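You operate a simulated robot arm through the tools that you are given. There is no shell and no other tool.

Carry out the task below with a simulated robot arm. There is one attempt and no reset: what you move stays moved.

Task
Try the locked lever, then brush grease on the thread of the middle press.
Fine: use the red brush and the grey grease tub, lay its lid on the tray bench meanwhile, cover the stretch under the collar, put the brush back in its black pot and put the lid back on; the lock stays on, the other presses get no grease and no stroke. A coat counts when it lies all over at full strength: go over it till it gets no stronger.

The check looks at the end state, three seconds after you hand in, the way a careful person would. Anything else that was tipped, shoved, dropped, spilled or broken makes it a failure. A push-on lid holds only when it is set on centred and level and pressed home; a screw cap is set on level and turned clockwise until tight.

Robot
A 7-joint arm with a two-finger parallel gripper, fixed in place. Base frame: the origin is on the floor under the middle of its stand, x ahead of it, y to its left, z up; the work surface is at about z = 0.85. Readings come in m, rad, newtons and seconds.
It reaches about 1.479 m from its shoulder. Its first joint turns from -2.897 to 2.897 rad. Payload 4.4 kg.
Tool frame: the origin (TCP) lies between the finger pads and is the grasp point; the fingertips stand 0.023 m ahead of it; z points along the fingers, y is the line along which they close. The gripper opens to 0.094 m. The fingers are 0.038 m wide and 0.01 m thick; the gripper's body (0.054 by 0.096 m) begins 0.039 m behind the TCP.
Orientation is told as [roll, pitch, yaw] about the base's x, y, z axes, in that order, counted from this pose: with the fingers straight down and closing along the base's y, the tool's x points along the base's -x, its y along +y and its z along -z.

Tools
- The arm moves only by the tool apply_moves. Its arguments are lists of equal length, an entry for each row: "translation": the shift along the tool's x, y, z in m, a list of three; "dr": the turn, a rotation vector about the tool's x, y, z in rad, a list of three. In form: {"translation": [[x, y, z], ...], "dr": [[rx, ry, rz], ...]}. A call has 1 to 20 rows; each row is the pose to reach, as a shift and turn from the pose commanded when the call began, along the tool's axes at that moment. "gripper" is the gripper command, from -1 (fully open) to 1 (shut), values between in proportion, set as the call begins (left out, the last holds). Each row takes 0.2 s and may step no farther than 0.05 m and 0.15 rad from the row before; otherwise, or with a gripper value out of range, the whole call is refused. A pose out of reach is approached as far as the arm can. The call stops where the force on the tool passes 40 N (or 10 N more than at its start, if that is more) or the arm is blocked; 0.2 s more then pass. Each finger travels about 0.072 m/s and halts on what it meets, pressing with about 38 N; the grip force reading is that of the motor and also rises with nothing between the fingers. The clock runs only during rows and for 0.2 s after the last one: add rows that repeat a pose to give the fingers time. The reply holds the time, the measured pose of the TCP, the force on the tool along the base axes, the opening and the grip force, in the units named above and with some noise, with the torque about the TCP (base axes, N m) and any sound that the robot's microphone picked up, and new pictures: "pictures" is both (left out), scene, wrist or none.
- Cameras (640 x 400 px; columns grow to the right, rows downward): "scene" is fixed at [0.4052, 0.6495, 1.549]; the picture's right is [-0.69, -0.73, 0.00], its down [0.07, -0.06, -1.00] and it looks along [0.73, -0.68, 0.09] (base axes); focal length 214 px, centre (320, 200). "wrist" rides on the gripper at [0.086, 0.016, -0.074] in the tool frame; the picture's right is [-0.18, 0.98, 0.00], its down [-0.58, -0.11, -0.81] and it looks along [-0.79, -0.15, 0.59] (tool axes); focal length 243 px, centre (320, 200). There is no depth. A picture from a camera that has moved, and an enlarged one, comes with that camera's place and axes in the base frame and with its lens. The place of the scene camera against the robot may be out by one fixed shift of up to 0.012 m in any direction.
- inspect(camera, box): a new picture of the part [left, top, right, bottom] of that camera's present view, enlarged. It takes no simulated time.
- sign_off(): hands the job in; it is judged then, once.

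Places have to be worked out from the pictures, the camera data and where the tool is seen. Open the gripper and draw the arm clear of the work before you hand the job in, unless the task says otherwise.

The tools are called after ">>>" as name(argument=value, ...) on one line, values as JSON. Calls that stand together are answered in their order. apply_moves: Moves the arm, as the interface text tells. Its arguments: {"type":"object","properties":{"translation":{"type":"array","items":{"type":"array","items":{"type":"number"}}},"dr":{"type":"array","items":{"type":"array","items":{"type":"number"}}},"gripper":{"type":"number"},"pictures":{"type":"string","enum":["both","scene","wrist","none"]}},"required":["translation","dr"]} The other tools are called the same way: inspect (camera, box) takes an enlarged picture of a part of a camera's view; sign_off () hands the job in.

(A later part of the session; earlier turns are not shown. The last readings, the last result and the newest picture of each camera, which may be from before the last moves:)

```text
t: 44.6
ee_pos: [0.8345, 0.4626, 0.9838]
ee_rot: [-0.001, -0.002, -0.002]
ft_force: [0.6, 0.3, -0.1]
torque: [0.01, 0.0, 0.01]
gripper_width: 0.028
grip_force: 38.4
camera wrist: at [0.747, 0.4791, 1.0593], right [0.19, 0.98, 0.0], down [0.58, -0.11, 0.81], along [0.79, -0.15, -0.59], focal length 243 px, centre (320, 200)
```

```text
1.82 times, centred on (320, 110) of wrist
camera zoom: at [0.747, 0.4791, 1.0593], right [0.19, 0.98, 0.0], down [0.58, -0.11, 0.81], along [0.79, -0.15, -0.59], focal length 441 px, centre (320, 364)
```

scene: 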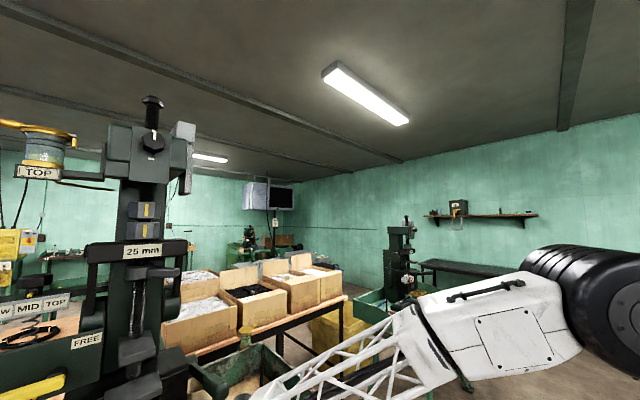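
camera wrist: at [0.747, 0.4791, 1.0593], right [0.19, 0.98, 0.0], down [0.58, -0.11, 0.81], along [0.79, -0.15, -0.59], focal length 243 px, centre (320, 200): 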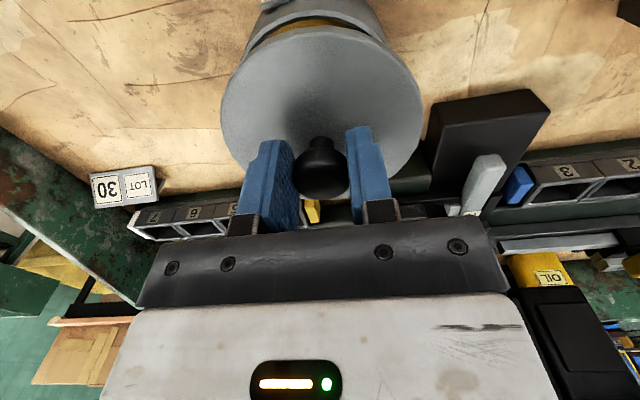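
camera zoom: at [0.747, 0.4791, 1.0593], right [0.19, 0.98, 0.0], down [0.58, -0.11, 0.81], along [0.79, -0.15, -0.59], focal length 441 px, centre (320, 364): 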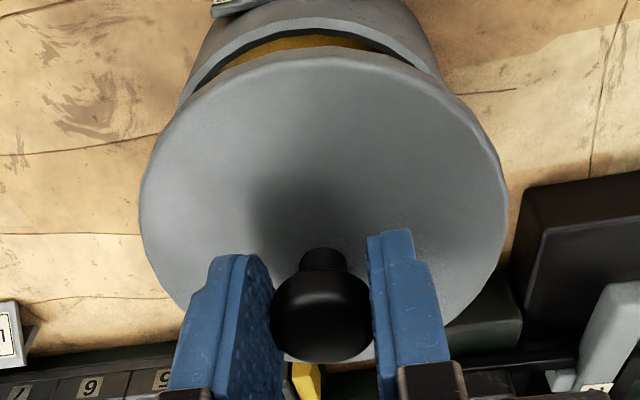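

The lid is free and the tub shows yellow grease. I lift it clear to z≈1.10 and carry it left over to the free wood at about (0.80, 0.87).

>>> apply_moves(translation=[[0, 0, -0.04], [0, 0, -0.08], [0, 0, -0.12], [0.004, 0.045, -0.12], [0.008, 0.09, -0.12], [0.012, 0.135, -0.12], [0.016, 0.18, -0.12], [0.02, 0.225, -0.12], [0.024, 0.27, -0.12], [0.028, 0.315, -0.12], [0.032, 0.36, -0.12], [0.035, 0.4, -0.12]], dr=[[0, 0, 0], [0, 0, 0], [0, 0, 0], [0, 0, 0], [0, 0, 0], [0, 0, 0], [0, 0, 0], [0, 0, 0], [0, 0, 0], [0, 0, 0], [0, 0, 0], [0, 0, 0]])

>>> inspect(camera="wrist", box=[100, 0, 520, 240])

```text
t: 47.2
ee_pos: [0.8001, 0.8623, 1.1056]
ee_rot: [0.002, -0.001, -0.002]
ft_force: [-1.4, 0.1, 0.5]
torque: [0.01, -0.01, 0.0]
gripper_width: 0.028
grip_force: 38.3
camera wrist: at [0.7123, 0.8791, 1.1801], right [0.19, 0.98, 0.0], down [0.58, -0.11, 0.81], along [0.79, -0.15, -0.59], focal length 243 px, centre (320, 200)
```

scene: 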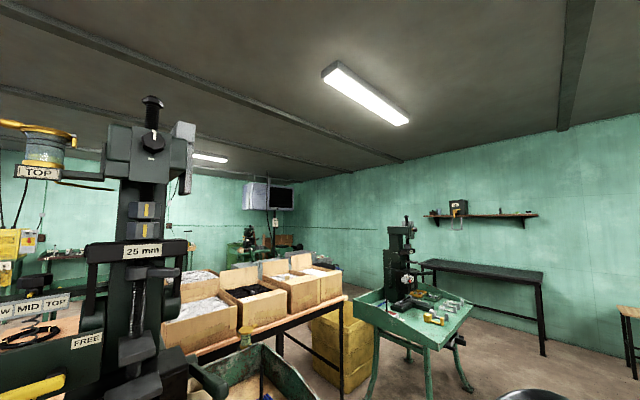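
wrist: 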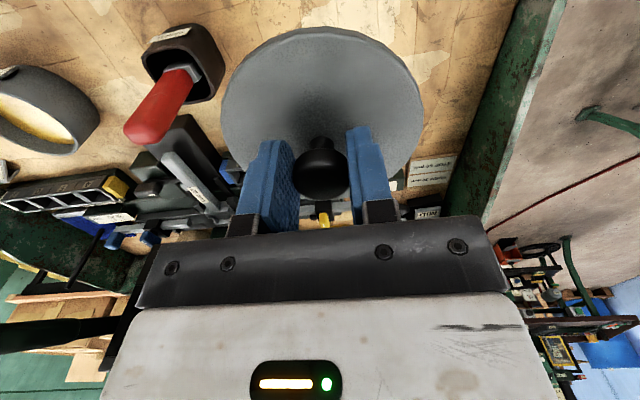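

```text
1.52 times, centred on (310, 120) of wrist
camera zoom: at [0.7123, 0.8791, 1.1801], right [0.19, 0.98, 0.0], down [0.58, -0.11, 0.81], along [0.79, -0.15, -0.59], focal length 370 px, centre (335, 322)
```

zoom: 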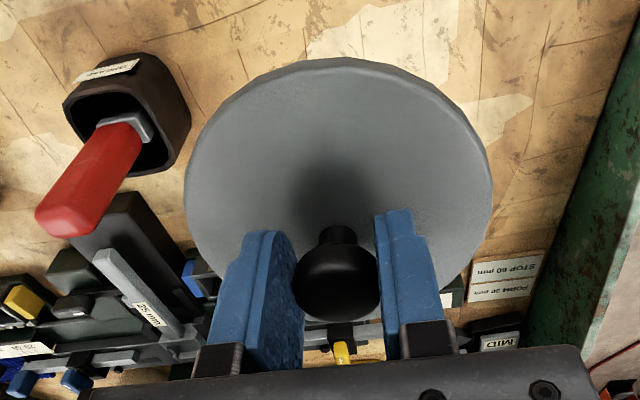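

The spot below is free wood. I lower the lid to z≈0.915 first.

>>> apply_moves(translation=[[0, 0, 0.045], [0, 0, 0.09], [0, 0, 0.135], [0, 0, 0.175], [0, 0, 0.19]], dr=[[0, 0, 0], [0, 0, 0], [0, 0, 0], [0, 0, 0], [0, 0, 0]], pictures="wrist")

>>> apply_moves(translation=[[0, 0, 0.003], [0, 0, 0.006], [0, 0, 0.009], [0, 0, 0.012]], dr=[[0, 0, 0], [0, 0, 0], [0, 0, 0], [0, 0, 0]], pictures="wrist")

```text
t: 48.5
ee_pos: [0.8009, 0.8615, 0.914]
ee_rot: [0.001, 0.0, -0.002]
ft_force: [-1.0, 0.6, -0.2]
torque: [0.0, 0.01, -0.02]
gripper_width: 0.0284
grip_force: 37.9
camera wrist: at [0.7128, 0.8784, 0.9881], right [0.19, 0.98, 0.0], down [0.58, -0.11, 0.81], along [0.79, -0.15, -0.59], focal length 243 px, centre (320, 200)
```

wrist: 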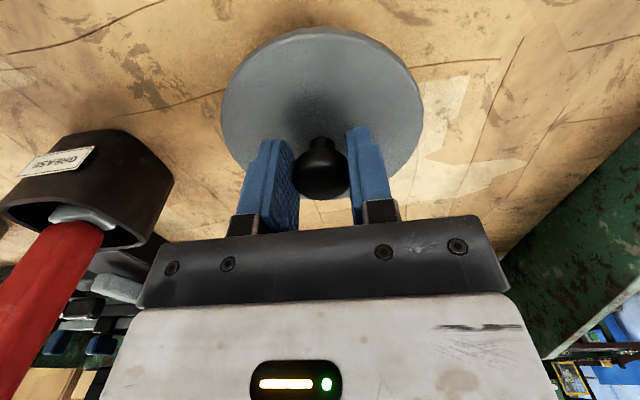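

```text
t: 49.5
ee_pos: [0.7994, 0.8625, 0.9021]
ee_rot: [0.0, 0.001, -0.003]
ft_force: [-0.1, 0.6, 0.3]
torque: [-0.02, 0.0, 0.0]
gripper_width: 0.0283
grip_force: 38.4
camera wrist: at [0.7127, 0.8791, 0.9765], right [0.19, 0.98, 0.0], down [0.58, -0.11, 0.81], along [0.79, -0.15, -0.59], focal length 243 px, centre (320, 200)
```

wrist: 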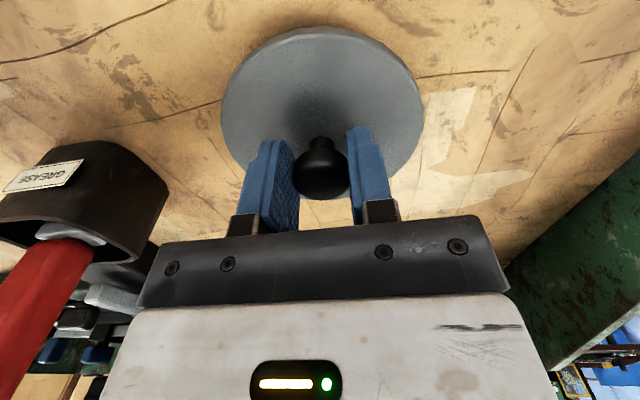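

Still no contact; I keep lowering in 2–3 mm steps until the table is felt.

>>> apply_moves(translation=[[0, 0, 0.003], [0, 0, 0.006], [0, 0, 0.009], [0, 0, 0.011]], dr=[[0, 0, 0], [0, 0, 0], [0, 0, 0], [0, 0, 0]], pictures="wrist")

```text
t: 50.5
ee_pos: [0.7996, 0.8638, 0.8901]
ee_rot: [0.0, 0.001, -0.001]
ft_force: [-0.6, 0.1, -0.8]
torque: [0.03, 0.0, 0.02]
gripper_width: 0.0282
grip_force: 38.0
camera wrist: at [0.7125, 0.8793, 0.9656], right [0.19, 0.98, 0.0], down [0.58, -0.11, 0.81], along [0.79, -0.15, -0.59], focal length 243 px, centre (320, 200)
```

wrist: 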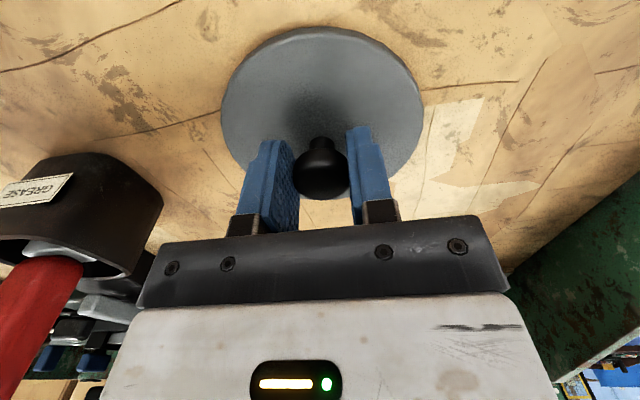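

No contact yet at z 0.890. I go on in 2 mm steps.

>>> apply_moves(translation=[[0, 0, 0.002], [0, 0, 0.004], [0, 0, 0.006]], dr=[[0, 0, 0], [0, 0, 0], [0, 0, 0]], pictures="none")

```text
t: 51.2
ee_pos: [0.8, 0.8636, 0.8902]
ee_rot: [0.004, -0.006, 0.0]
ft_force: [-8.3, -9.0, 38.2]
torque: [-0.18, 0.18, -0.07]
gripper_width: 0.0281
grip_force: 37.8
```

The table is felt at z≈0.889 (38 N). I back off 5.5 mm to unload, then check.

>>> apply_moves(translation=[[0, 0, -0.003], [0, 0, -0.0052]], dr=[[0, 0, 0], [0, 0, 0]], pictures="wrist")

```text
t: 51.9
ee_pos: [0.8, 0.8629, 0.8916]
ee_rot: [0.0, -0.002, -0.002]
ft_force: [6.7, 10.4, 24.6]
torque: [0.23, -0.63, 0.15]
gripper_width: 0.0278
grip_force: 38.3
camera wrist: at [0.7127, 0.8792, 0.9647], right [0.18, 0.98, 0.0], down [0.58, -0.11, 0.81], along [0.79, -0.15, -0.59], focal length 243 px, centre (320, 200)
```

wrist: 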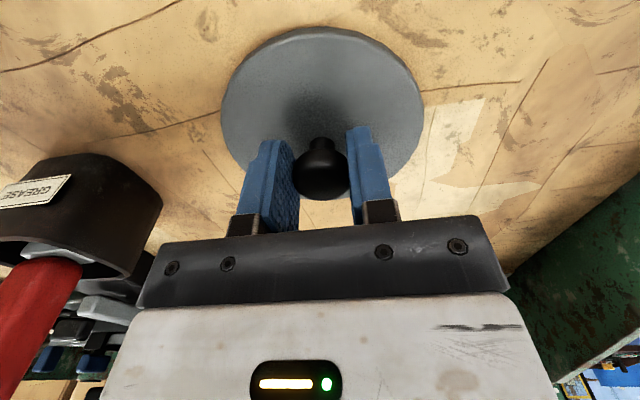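

Still 25 N upward on the tool; I raise another millimetre and let it settle.

>>> apply_moves(translation=[[0, 0, -0.001], [0, 0, -0.001], [0, 0, -0.001]], dr=[[0, 0, 0], [0, 0, 0], [0, 0, 0]], pictures="none")

```text
t: 52.6
ee_pos: [0.8008, 0.8624, 0.8896]
ee_rot: [-0.001, -0.001, -0.004]
ft_force: [-1.3, 2.3, 12.8]
torque: [-0.01, -0.06, 0.01]
gripper_width: 0.028
grip_force: 38.1
```

Now 13 N; one more millimetre up should unload it, then I open the fingers to about 5 cm.

>>> apply_moves(translation=[[0, 0, -0.0008], [0, 0, -0.0008]], dr=[[0, 0, 0], [0, 0, 0]], pictures="none")

>>> apply_moves(translation=[[0, 0, 0], [0, 0, 0], [0, 0, 0]], dr=[[0, 0, 0], [0, 0, 0], [0, 0, 0]], gripper=-0.1, pictures="wrist")

```text
t: 53.2
ee_pos: [0.7996, 0.8623, 0.8915]
ee_rot: [0.0, -0.001, -0.001]
ft_force: [-0.2, 0.3, 1.0]
torque: [0.0, -0.01, 0.0]
gripper_width: 0.028
grip_force: 38.0
```

```text
t: 54.0
ee_pos: [0.8014, 0.8627, 0.8907]
ee_rot: [0.0, 0.002, -0.001]
ft_force: [0.0, 0.7, 0.0]
torque: [0.0, 0.0, -0.01]
gripper_width: 0.0517
grip_force: 0.1
camera wrist: at [0.7127, 0.879, 0.9663], right [0.19, 0.98, 0.0], down [0.58, -0.11, 0.81], along [0.79, -0.15, -0.59], focal length 243 px, centre (320, 200)
```

wrist: 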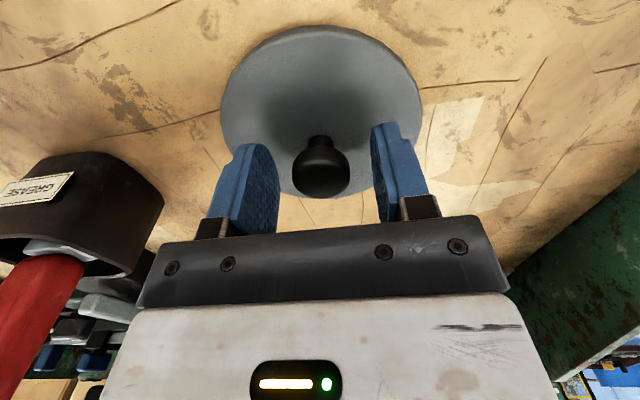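

The lid lies flat on the wood. I rise straight up and move above the brush in the pot for a closer look.

>>> apply_moves(translation=[[0, 0, -0.045], [0, 0, -0.09], [0, 0, -0.135], [0, 0, -0.18], [0, 0, -0.225], [-0.005, -0.045, -0.25], [-0.01, -0.09, -0.25], [-0.015, -0.13, -0.25], [-0.02, -0.167, -0.25]], dr=[[0, 0, 0], [0, 0, 0], [0, 0, 0], [0, 0, 0], [0, 0, 0], [0, 0, 0], [0, 0, 0], [0, 0, 0], [0, 0, 0]], gripper=-1, pictures="wrist")

>>> inspect(camera="wrist", box=[220, 0, 420, 160])

>>> inspect(camera="wrist", box=[60, 0, 260, 160])

```text
refused: row 6 steps farther than a row can; nothing moved
```

```text
2.50 times, centred on (320, 80) of wrist
camera zoom: at [0.7127, 0.879, 0.9663], right [0.19, 0.98, 0.0], down [0.58, -0.11, 0.81], along [0.79, -0.15, -0.59], focal length 606 px, centre (320, 500)
```

zoom: 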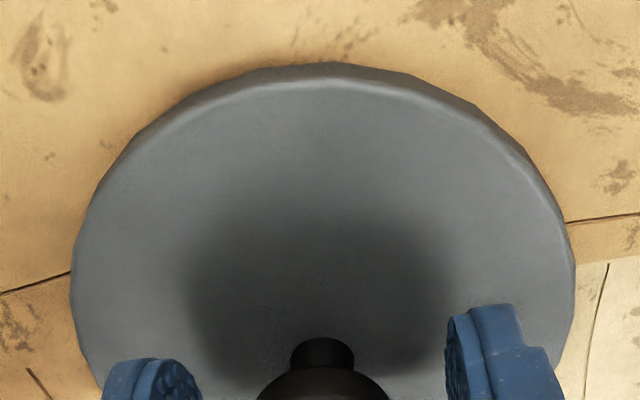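

```text
2.50 times, centred on (160, 80) of wrist
camera zoom: at [0.7127, 0.879, 0.9663], right [0.19, 0.98, 0.0], down [0.58, -0.11, 0.81], along [0.79, -0.15, -0.59], focal length 606 px, centre (720, 500)
```

zoom: 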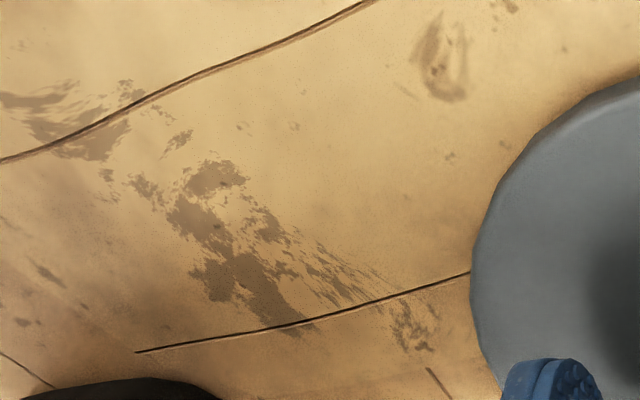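

I repeat the withdrawal with smaller steps, keeping the finger opening until clear.

>>> apply_moves(translation=[[0, 0, -0.045], [0, 0, -0.09], [0, 0, -0.135], [0, 0, -0.18], [0, 0, -0.225], [-0.003, -0.03, -0.25], [-0.008, -0.07, -0.25], [-0.013, -0.11, -0.25], [-0.018, -0.14, -0.25], [-0.02, -0.167, -0.25]], dr=[[0, 0, 0], [0, 0, 0], [0, 0, 0], [0, 0, 0], [0, 0, 0], [0, 0, 0], [0, 0, 0], [0, 0, 0], [0, 0, 0], [0, 0, 0]], pictures="wrist")

>>> inspect(camera="wrist", box=[220, 0, 420, 160])

>>> inspect(camera="wrist", box=[60, 0, 260, 160])

```text
t: 56.2
ee_pos: [0.8199, 0.6951, 1.1426]
ee_rot: [-0.003, 0.0, -0.001]
ft_force: [-0.3, 0.5, -0.4]
torque: [0.02, 0.01, 0.0]
gripper_width: 0.0517
grip_force: 0.0
camera wrist: at [0.7321, 0.7121, 1.2173], right [0.18, 0.98, 0.0], down [0.58, -0.11, 0.81], along [0.79, -0.15, -0.59], focal length 243 px, centre (320, 200)
```

wrist: 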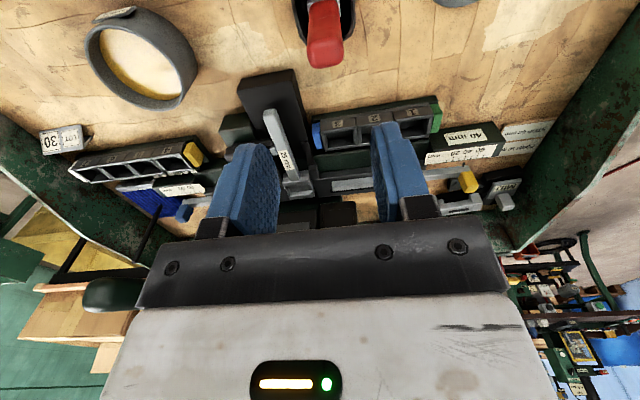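

```text
2.50 times, centred on (320, 80) of wrist
camera zoom: at [0.7321, 0.7121, 1.2173], right [0.18, 0.98, 0.0], down [0.58, -0.11, 0.81], along [0.79, -0.15, -0.59], focal length 606 px, centre (320, 500)
```

zoom: 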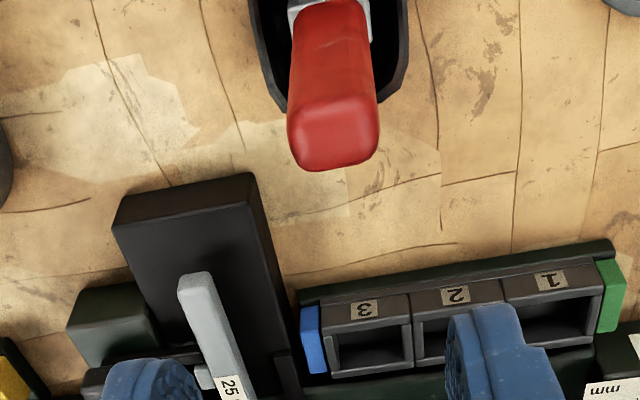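

```text
2.50 times, centred on (160, 80) of wrist
camera zoom: at [0.7321, 0.7121, 1.2173], right [0.18, 0.98, 0.0], down [0.58, -0.11, 0.81], along [0.79, -0.15, -0.59], focal length 606 px, centre (720, 500)
```

zoom: 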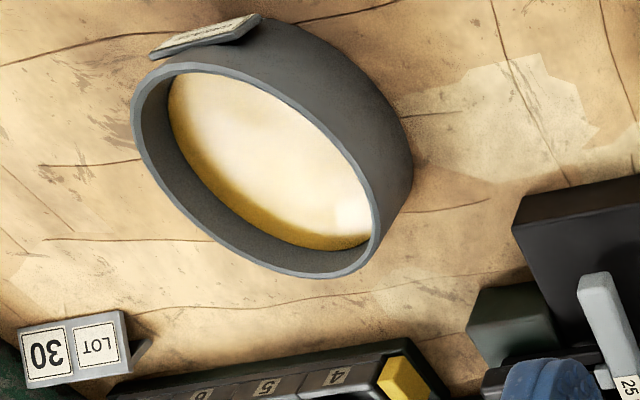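

The brush handle is about 3 cm wide along y and 1.5 cm thick, top at (0.824, 0.6995, 1.00). I open the fingers and descend around it to z≈1.02 first for checking.

>>> apply_moves(translation=[[-0.002, 0.002, 0.0], [-0.004, 0.0045, 0.03], [-0.004, 0.0045, 0.07], [-0.004, 0.0045, 0.11], [-0.004, 0.0045, 0.125]], dr=[[0, 0, 0], [0, 0, 0], [0, 0, 0], [0, 0, 0], [0, 0, 0]], gripper=-0.4, pictures="wrist")

>>> inspect(camera="wrist", box=[220, 40, 420, 240])

```text
t: 57.5
ee_pos: [0.8232, 0.7007, 1.0181]
ee_rot: [0.001, -0.003, -0.002]
ft_force: [0.3, 0.2, -0.4]
torque: [-0.03, -0.01, -0.01]
gripper_width: 0.0658
grip_force: 0.1
camera wrist: at [0.7357, 0.7167, 1.0923], right [0.19, 0.98, 0.0], down [0.58, -0.11, 0.81], along [0.79, -0.15, -0.59], focal length 243 px, centre (320, 200)
```

wrist: 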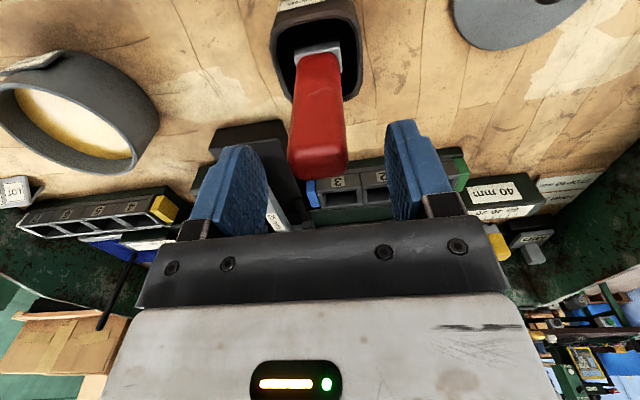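

```text
2.00 times, centred on (320, 140) of wrist
camera zoom: at [0.7357, 0.7167, 1.0923], right [0.19, 0.98, 0.0], down [0.58, -0.11, 0.81], along [0.79, -0.15, -0.59], focal length 485 px, centre (320, 320)
```

zoom: 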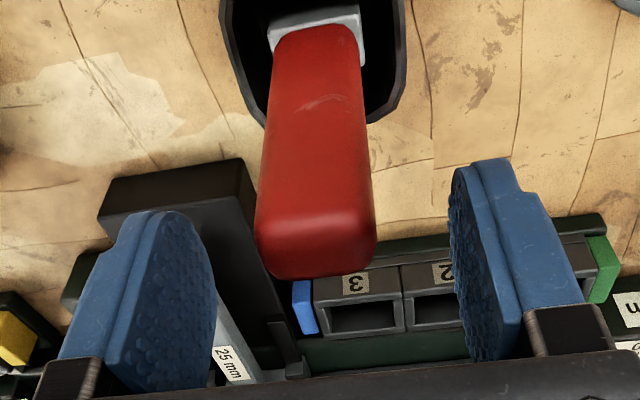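

The handle is between the fingers, top at z≈1.003. I descend to z≈0.974 and close.

>>> apply_moves(translation=[[-0.001, -0.0015, 0.02], [-0.001, -0.0015, 0.044]], dr=[[0, 0, 0], [0, 0, 0]], pictures="none")

>>> apply_moves(translation=[[0, 0, 0], [0, 0, 0], [0, 0, 0], [0, 0, 0]], dr=[[0, 0, 0], [0, 0, 0], [0, 0, 0], [0, 0, 0]], gripper=1, pictures="wrist")

>>> inspect(camera="wrist", box=[220, 40, 420, 240])

```text
t: 58.0
ee_pos: [0.8248, 0.6991, 0.9747]
ee_rot: [-0.001, 0.0, -0.001]
ft_force: [0.6, 1.1, 2.5]
torque: [0.02, 0.01, 0.02]
gripper_width: 0.0658
grip_force: 0.0
```

```text
t: 59.0
ee_pos: [0.8243, 0.6992, 0.9736]
ee_rot: [0.0, -0.002, -0.003]
ft_force: [0.8, 2.0, 8.9]
torque: [0.07, -0.1, 0.0]
gripper_width: 0.0297
grip_force: 37.9
camera wrist: at [0.7367, 0.7154, 1.0484], right [0.19, 0.98, 0.0], down [0.58, -0.11, 0.81], along [0.79, -0.15, -0.59], focal length 243 px, centre (320, 200)
```

wrist: 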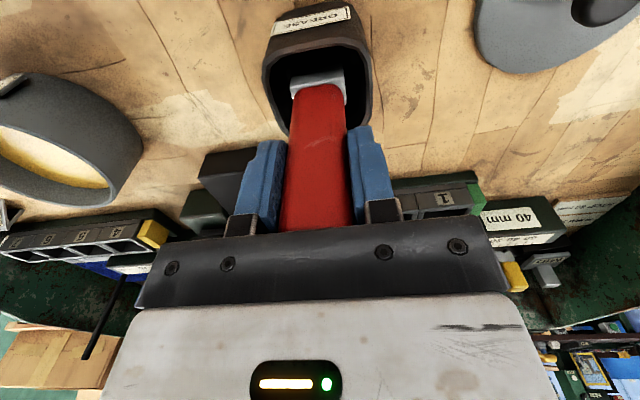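

```text
2.00 times, centred on (320, 140) of wrist
camera zoom: at [0.7367, 0.7154, 1.0484], right [0.19, 0.98, 0.0], down [0.58, -0.11, 0.81], along [0.79, -0.15, -0.59], focal length 485 px, centre (320, 320)
```

zoom: 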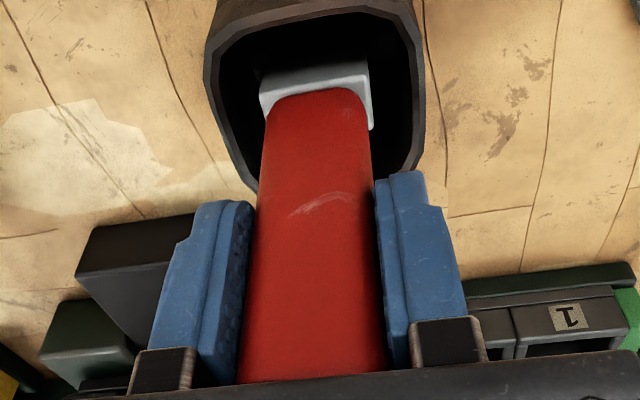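

Brush held (0.0297 m). I lift it straight out of the pot and look at it.

>>> apply_moves(translation=[[0, 0, -0.01], [0, 0, -0.03], [0, 0, -0.07], [0, 0, -0.11], [0, 0, -0.15], [0, 0, -0.18]], dr=[[0, 0, 0], [0, 0, 0], [0, 0, 0], [0, 0, 0], [0, 0, 0], [0, 0, 0]], pictures="wrist")

>>> inspect(camera="wrist", box=[220, 0, 420, 200])

```text
t: 60.5
ee_pos: [0.8249, 0.6987, 1.1521]
ee_rot: [-0.003, -0.001, -0.003]
ft_force: [-0.4, 0.0, -1.9]
torque: [0.03, -0.02, 0.0]
gripper_width: 0.0295
grip_force: 37.8
camera wrist: at [0.7373, 0.7157, 1.2269], right [0.19, 0.98, 0.0], down [0.58, -0.11, 0.81], along [0.79, -0.15, -0.59], focal length 243 px, centre (320, 200)
```

wrist: 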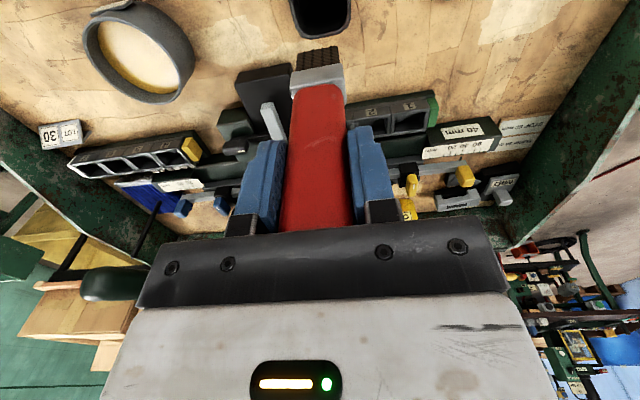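

```text
2.00 times, centred on (320, 100) of wrist
camera zoom: at [0.7373, 0.7157, 1.2269], right [0.19, 0.98, 0.0], down [0.58, -0.11, 0.81], along [0.79, -0.15, -0.59], focal length 485 px, centre (320, 400)
```

zoom: 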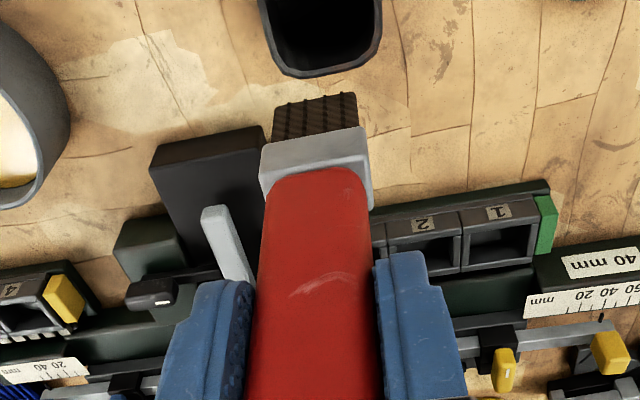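

The dark bristles end about 0.125 m beyond the TCP. I carry the brush over the open tub at (0.835, 0.462).

>>> apply_moves(translation=[[-0.002, -0.04, -0.01], [-0.004, -0.08, -0.01], [-0.006, -0.12, -0.01], [-0.008, -0.16, -0.01], [-0.009, -0.2, -0.01], [-0.01, -0.237, -0.01]], dr=[[0, 0, 0], [0, 0, 0], [0, 0, 0], [0, 0, 0], [0, 0, 0], [0, 0, 0]], pictures="wrist")

>>> inspect(camera="wrist", box=[220, 0, 420, 200])

```text
t: 61.9
ee_pos: [0.8325, 0.4615, 1.1625]
ee_rot: [-0.001, 0.0, -0.002]
ft_force: [0.6, 0.7, -0.7]
torque: [0.02, 0.03, -0.02]
gripper_width: 0.0296
grip_force: 37.8
camera wrist: at [0.7464, 0.4777, 1.2367], right [0.18, 0.98, 0.0], down [0.58, -0.11, 0.81], along [0.79, -0.15, -0.59], focal length 243 px, centre (320, 200)
```

wrist: 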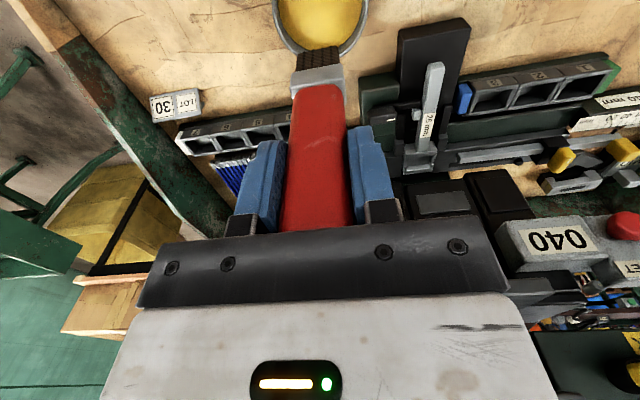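

```text
2.00 times, centred on (320, 100) of wrist
camera zoom: at [0.7464, 0.4777, 1.2367], right [0.18, 0.98, 0.0], down [0.58, -0.11, 0.81], along [0.79, -0.15, -0.59], focal length 485 px, centre (320, 400)
```

zoom: 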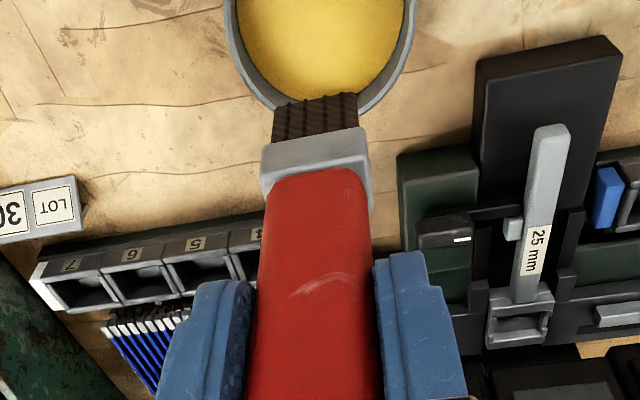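

The brush is over the tub; I descend to bring the tip near the rim and check centring.

>>> apply_moves(translation=[[0, 0, 0.04], [0, 0, 0.08], [0, 0, 0.1]], dr=[[0, 0, 0], [0, 0, 0], [0, 0, 0]], pictures="wrist")

>>> inspect(camera="wrist", box=[220, 0, 420, 200])

```text
t: 62.6
ee_pos: [0.8351, 0.4625, 1.0637]
ee_rot: [-0.001, -0.002, -0.002]
ft_force: [0.5, 0.3, 1.0]
torque: [0.02, 0.01, 0.01]
gripper_width: 0.0294
grip_force: 37.7
camera wrist: at [0.7474, 0.4778, 1.1381], right [0.19, 0.98, 0.0], down [0.58, -0.11, 0.81], along [0.79, -0.15, -0.59], focal length 243 px, centre (320, 200)
```

wrist: 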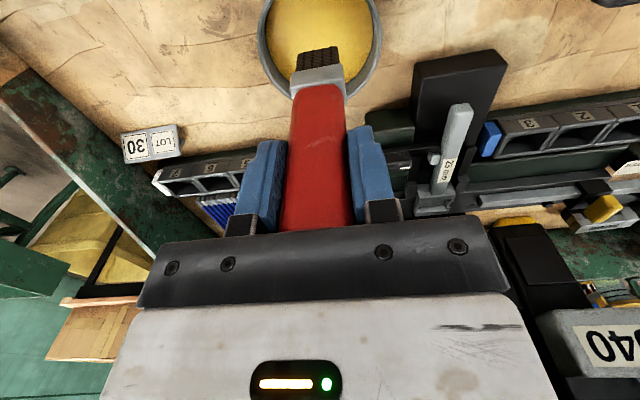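

```text
2.00 times, centred on (320, 100) of wrist
camera zoom: at [0.7474, 0.4778, 1.1381], right [0.19, 0.98, 0.0], down [0.58, -0.11, 0.81], along [0.79, -0.15, -0.59], focal length 485 px, centre (320, 400)
```

zoom: 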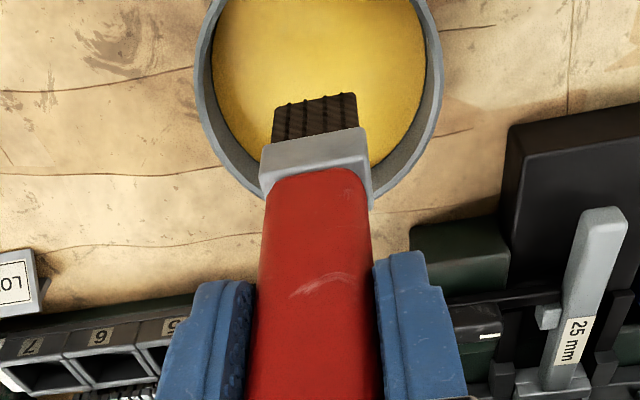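

Well centred. I dip further down in small steps, watching the force.

>>> apply_moves(translation=[[0, 0, 0.015], [0, 0, 0.03], [0, 0, 0.04], [0, 0, 0.045]], dr=[[0, 0, 0], [0, 0, 0], [0, 0, 0], [0, 0, 0]], pictures="wrist")

>>> inspect(camera="wrist", box=[220, 0, 420, 200])

```text
t: 63.6
ee_pos: [0.835, 0.4621, 1.018]
ee_rot: [0.0, 0.001, -0.002]
ft_force: [-1.0, 0.0, -0.5]
torque: [-0.01, 0.0, -0.01]
gripper_width: 0.0295
grip_force: 38.2
camera wrist: at [0.747, 0.4781, 1.0929], right [0.19, 0.98, 0.0], down [0.58, -0.11, 0.81], along [0.79, -0.15, -0.59], focal length 243 px, centre (320, 200)
```

wrist: 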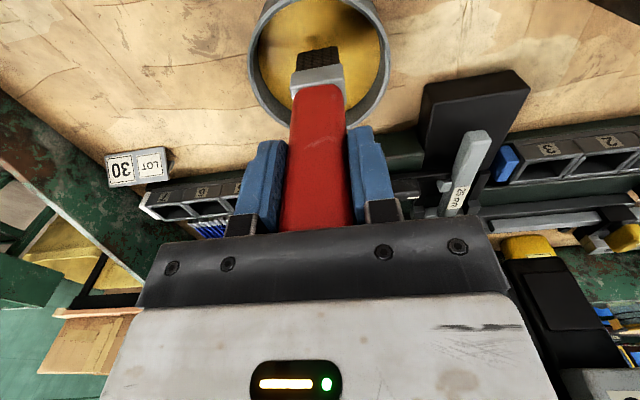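

```text
2.00 times, centred on (320, 100) of wrist
camera zoom: at [0.747, 0.4781, 1.0929], right [0.19, 0.98, 0.0], down [0.58, -0.11, 0.81], along [0.79, -0.15, -0.59], focal length 485 px, centre (320, 400)
```

zoom: 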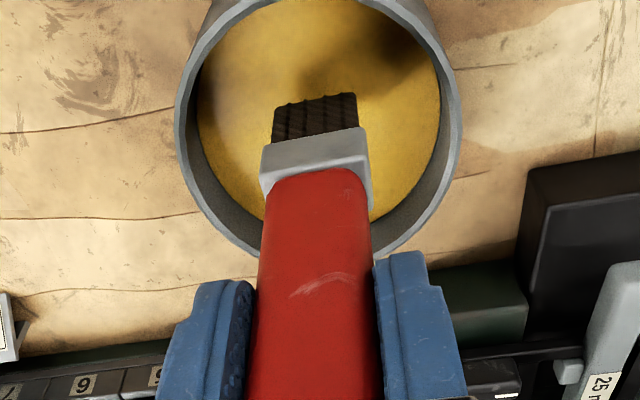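

The bristles are still fully visible above the grease. I go 12 mm deeper.

>>> apply_moves(translation=[[0, 0, 0.004], [0, 0, 0.008], [0, 0, 0.012]], dr=[[0, 0, 0], [0, 0, 0], [0, 0, 0]], pictures="wrist")

>>> inspect(camera="wrist", box=[220, 0, 420, 200])

```text
t: 64.5
ee_pos: [0.8347, 0.4617, 1.0065]
ee_rot: [0.001, -0.002, -0.001]
ft_force: [-0.5, 0.1, -1.0]
torque: [0.02, 0.03, -0.01]
gripper_width: 0.0297
grip_force: 37.7
camera wrist: at [0.7471, 0.4783, 1.0811], right [0.19, 0.98, 0.0], down [0.58, -0.11, 0.81], along [0.79, -0.15, -0.59], focal length 243 px, centre (320, 200)
```

wrist: 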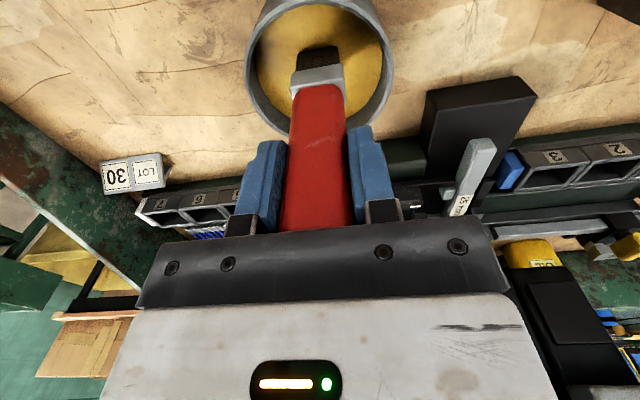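

```text
2.00 times, centred on (320, 100) of wrist
camera zoom: at [0.7471, 0.4783, 1.0811], right [0.19, 0.98, 0.0], down [0.58, -0.11, 0.81], along [0.79, -0.15, -0.59], focal length 485 px, centre (320, 400)
```

zoom: 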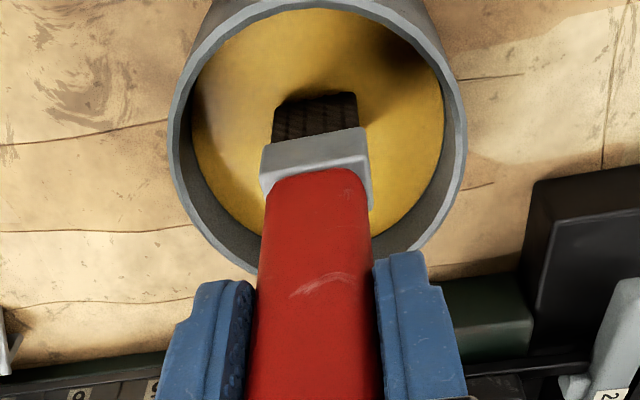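

The tips are right at the surface now. I go 8 mm deeper to load the bristles.

>>> apply_moves(translation=[[0, 0, 0.003], [0, 0, 0.006], [0, 0, 0.009]], dr=[[0, 0, 0], [0, 0, 0], [0, 0, 0]], pictures="wrist")

>>> inspect(camera="wrist", box=[220, 0, 420, 200])

```text
t: 65.2
ee_pos: [0.8361, 0.4624, 1.0073]
ee_rot: [0.003, -0.009, -0.003]
ft_force: [1.1, 0.0, 5.7]
torque: [-0.05, -0.07, -0.02]
gripper_width: 0.0292
grip_force: 37.8
stopped in row 3: the force on the tool passed its limit at 44 N (the readings are from after the stop); the commanded pose is now the measured one
camera wrist: at [0.7477, 0.4786, 1.0796], right [0.18, 0.98, 0.0], down [0.57, -0.11, 0.81], along [0.8, -0.15, -0.59], focal length 243 px, centre (320, 200)
```

wrist: 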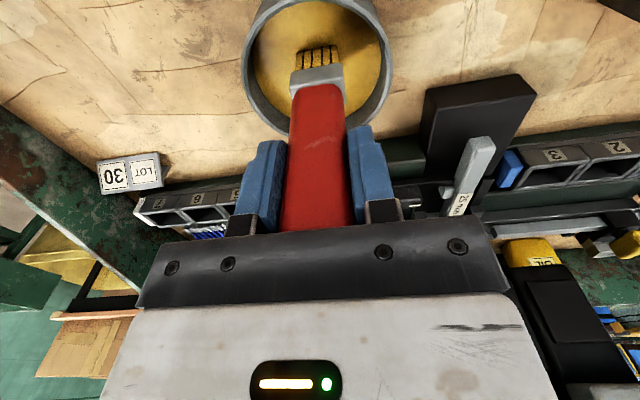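

```text
2.00 times, centred on (320, 100) of wrist
camera zoom: at [0.7477, 0.4786, 1.0796], right [0.18, 0.98, 0.0], down [0.57, -0.11, 0.81], along [0.8, -0.15, -0.59], focal length 485 px, centre (320, 400)
```

zoom: 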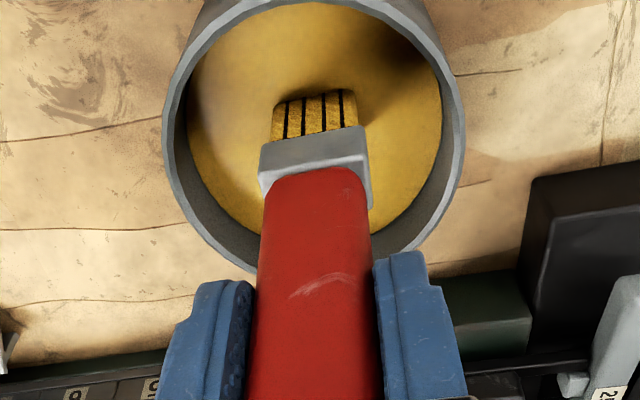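

The bristles turned yellow — they are loaded. I rise out of the tub, back off and tilt the brush forward toward the thread.

>>> apply_moves(translation=[[0, 0, -0.03], [0, 0, -0.07], [0, 0, -0.11], [0, 0, -0.15], [0, 0, -0.2]], dr=[[0, 0, 0], [0, 0, 0], [0, 0, 0], [0, 0, 0], [0, 0, 0]], pictures="none")

>>> apply_moves(translation=[[0.0105, 0.0138, -0.017], [0.021, 0.0276, -0.034], [0.0315, 0.0414, -0.051], [0.042, 0.0552, -0.068], [0.0525, 0.069, -0.085], [0.063, 0.0828, -0.102], [0.0735, 0.0966, -0.119], [0.084, 0.1104, -0.136], [0.0945, 0.1242, -0.153], [0.105, 0.138, -0.17]], dr=[[0, -0.12, 0], [0, -0.24, 0], [0, -0.36, 0], [0, -0.48, 0], [0, -0.6, 0], [0, -0.72, 0], [0, -0.84, 0], [0, -0.96, 0], [0, -1.08, 0], [0, -1.2, 0]])

```text
t: 66.3
ee_pos: [0.8352, 0.4627, 1.203]
ee_rot: [0.002, -0.005, -0.001]
ft_force: [-0.1, -0.2, -1.1]
torque: [0.0, 0.04, 0.02]
gripper_width: 0.0297
grip_force: 38.0
```

```text
t: 68.5
ee_pos: [0.7275, 0.5984, 1.374]
ee_rot: [0.008, -1.21, -0.008]
ft_force: [0.4, 0.1, -1.0]
torque: [-0.02, -0.01, 0.05]
gripper_width: 0.0294
grip_force: 37.9
camera wrist: at [0.627, 0.6155, 1.3203], right [0.07, 0.98, 0.18], down [-0.55, -0.11, 0.83], along [0.83, -0.15, 0.53], focal length 243 px, centre (320, 200)
```

scene: 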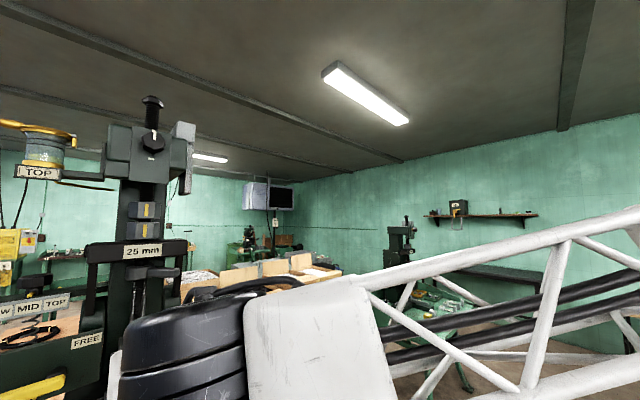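
wrist: 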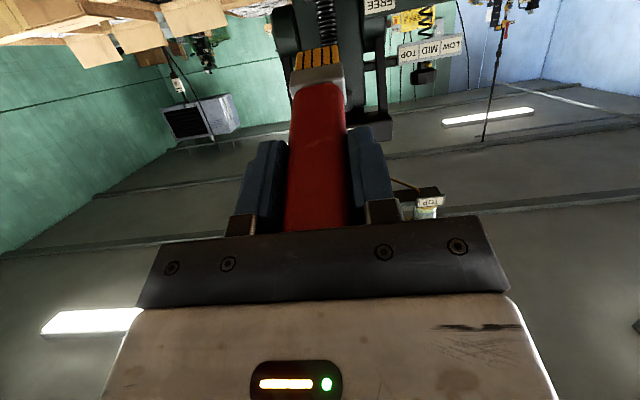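

The brush points forward now. I zoom in to see thread and bristles in this view and in the scene view.

>>> inspect(camera="wrist", box=[240, 0, 400, 130])

>>> inspect(camera="scene", box=[70, 220, 210, 320])

```text
3.08 times, centred on (320, 65) of wrist
camera zoom: at [0.627, 0.6155, 1.3203], right [0.07, 0.98, 0.18], down [-0.55, -0.11, 0.83], along [0.83, -0.15, 0.53], focal length 746 px, centre (320, 615)
```

zoom: 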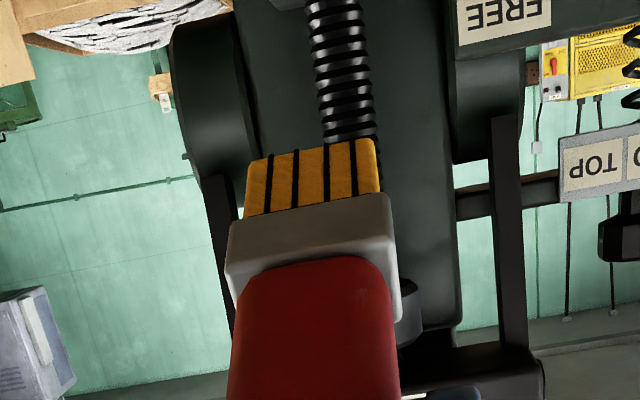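

```text
4.00 times, centred on (140, 270) of scene
camera zoom: at [0.4052, 0.6495, 1.549], right [-0.69, -0.73, 0.0], down [0.07, -0.06, -1.0], along [0.73, -0.68, 0.09], focal length 858 px, centre (1040, -80)
```

zoom: 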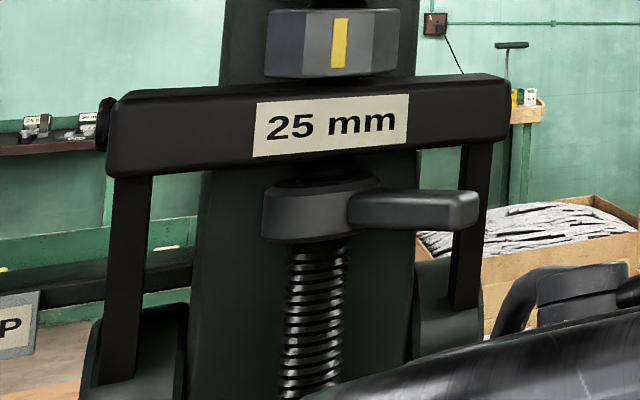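

Thread axis is at y≈0.600, front face near x≈1.086; bristle tip lies 0.122 m ahead of the TCP. I approach to about 1 cm before contact at mid-height.

>>> apply_moves(translation=[[-0.016, 0.0004, 0.0421], [-0.0318, 0.0008, 0.0842], [-0.0477, 0.0012, 0.1263], [-0.0635, 0.0016, 0.1684], [-0.0777, 0.002, 0.2058]], dr=[[0, 0, 0], [0, 0, 0], [0, 0, 0], [0, 0, 0], [0, 0, 0]])

>>> inspect(camera="wrist", box=[220, 0, 420, 160])

>>> inspect(camera="scene", box=[70, 220, 230, 340])

```text
t: 69.8
ee_pos: [0.9486, 0.601, 1.3757]
ee_rot: [0.009, -1.209, -0.009]
ft_force: [0.1, -0.3, 0.4]
torque: [0.01, 0.09, 0.01]
gripper_width: 0.0295
grip_force: 37.9
camera wrist: at [0.8472, 0.6179, 1.3216], right [0.07, 0.98, 0.18], down [-0.55, -0.11, 0.83], along [0.83, -0.15, 0.53], focal length 243 px, centre (320, 200)
```

scene: 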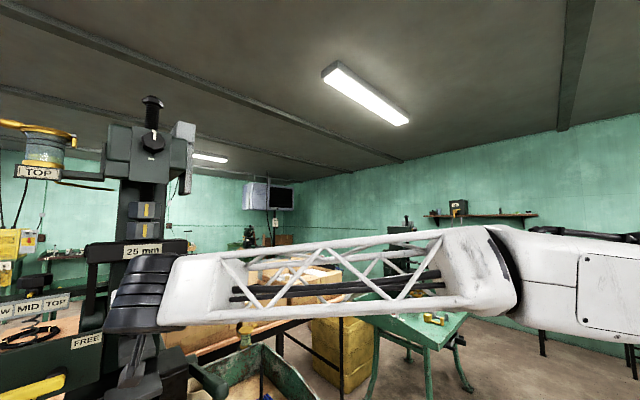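
wrist: 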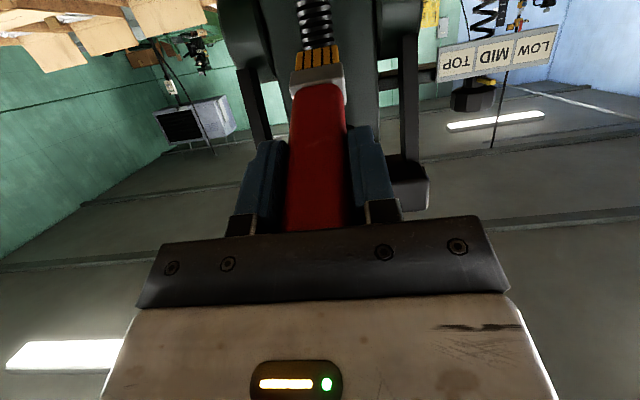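

```text
2.50 times, centred on (320, 80) of wrist
camera zoom: at [0.8472, 0.6179, 1.3216], right [0.07, 0.98, 0.18], down [-0.55, -0.11, 0.83], along [0.83, -0.15, 0.53], focal length 606 px, centre (320, 500)
```

zoom: 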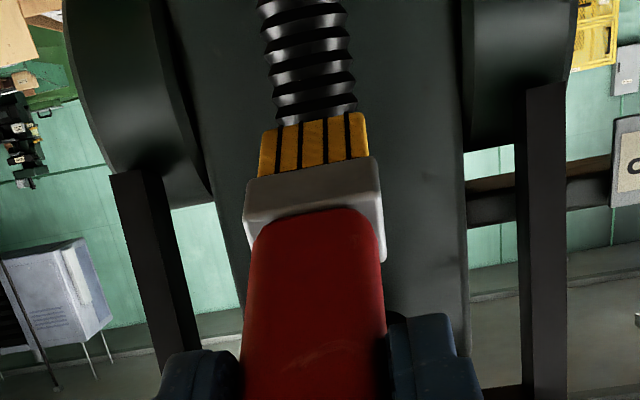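

```text
3.33 times, centred on (150, 280) of scene
camera zoom: at [0.4052, 0.6495, 1.549], right [-0.69, -0.73, 0.0], down [0.07, -0.06, -1.0], along [0.73, -0.68, 0.09], focal length 715 px, centre (887, -67)
```

zoom: 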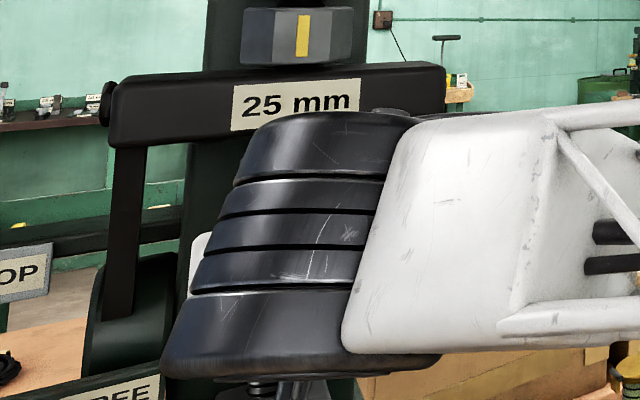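

Laterally aligned, the thread is now only about 1–2 cm ahead. I creep forward.

>>> apply_moves(translation=[[-0.0014, 0, 0.0037], [-0.0028, 0, 0.0075], [-0.0042, 0, 0.0112]], dr=[[0, 0, 0], [0, 0, 0], [0, 0, 0]], pictures="wrist")

>>> inspect(camera="wrist", box=[240, 0, 400, 120])

```text
t: 70.5
ee_pos: [0.96, 0.6016, 1.3729]
ee_rot: [0.007, -1.205, -0.009]
ft_force: [1.2, 0.0, -0.8]
torque: [0.01, 0.05, 0.01]
gripper_width: 0.0295
grip_force: 38.4
camera wrist: at [0.8593, 0.6177, 1.3196], right [0.07, 0.98, 0.17], down [-0.55, -0.11, 0.83], along [0.83, -0.15, 0.53], focal length 243 px, centre (320, 200)
```

wrist: 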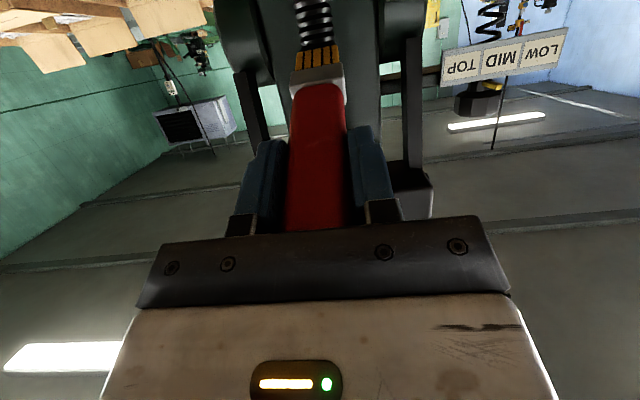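

```text
3.33 times, centred on (320, 60) of wrist
camera zoom: at [0.8593, 0.6177, 1.3196], right [0.07, 0.98, 0.17], down [-0.55, -0.11, 0.83], along [0.83, -0.15, 0.53], focal length 809 px, centre (320, 667)
```

zoom: 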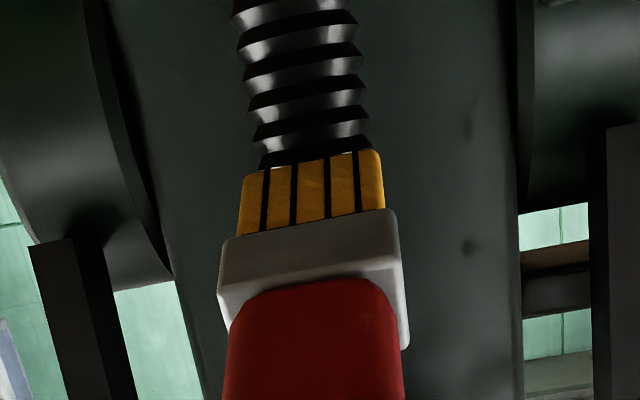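

Alignment is good, not yet touching. I creep forward another centimetre with force watch.

>>> apply_moves(translation=[[-0.0014, 0, 0.0037], [-0.0025, 0, 0.0066], [-0.0035, 0, 0.0094]], dr=[[0, 0, 0], [0, 0, 0], [0, 0, 0]], pictures="wrist")

>>> inspect(camera="wrist", box=[240, 0, 400, 120])

```text
t: 71.3
ee_pos: [0.9708, 0.601, 1.3739]
ee_rot: [0.009, -1.205, -0.008]
ft_force: [-0.1, -0.9, 0.5]
torque: [0.01, 0.01, -0.01]
gripper_width: 0.0298
grip_force: 38.0
camera wrist: at [0.8689, 0.6179, 1.32], right [0.07, 0.98, 0.17], down [-0.55, -0.11, 0.83], along [0.83, -0.15, 0.53], focal length 243 px, centre (320, 200)
```

wrist: 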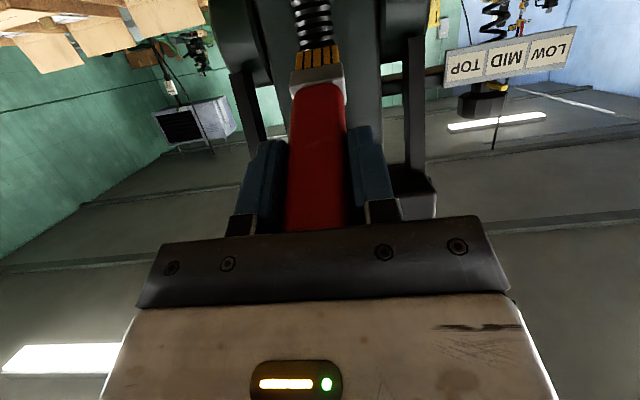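

```text
3.33 times, centred on (320, 60) of wrist
camera zoom: at [0.8689, 0.6179, 1.32], right [0.07, 0.98, 0.17], down [-0.55, -0.11, 0.83], along [0.83, -0.15, 0.53], focal length 809 px, centre (320, 667)
```

zoom: 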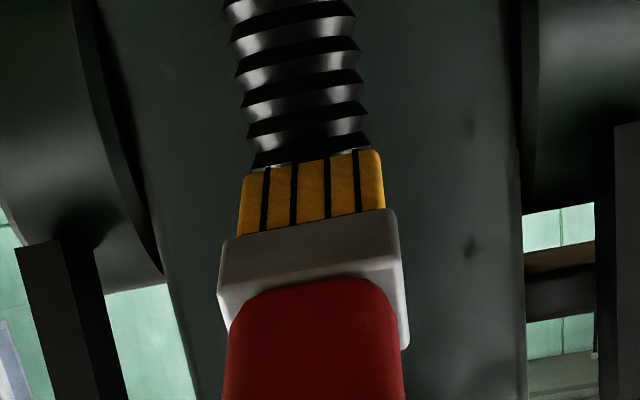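

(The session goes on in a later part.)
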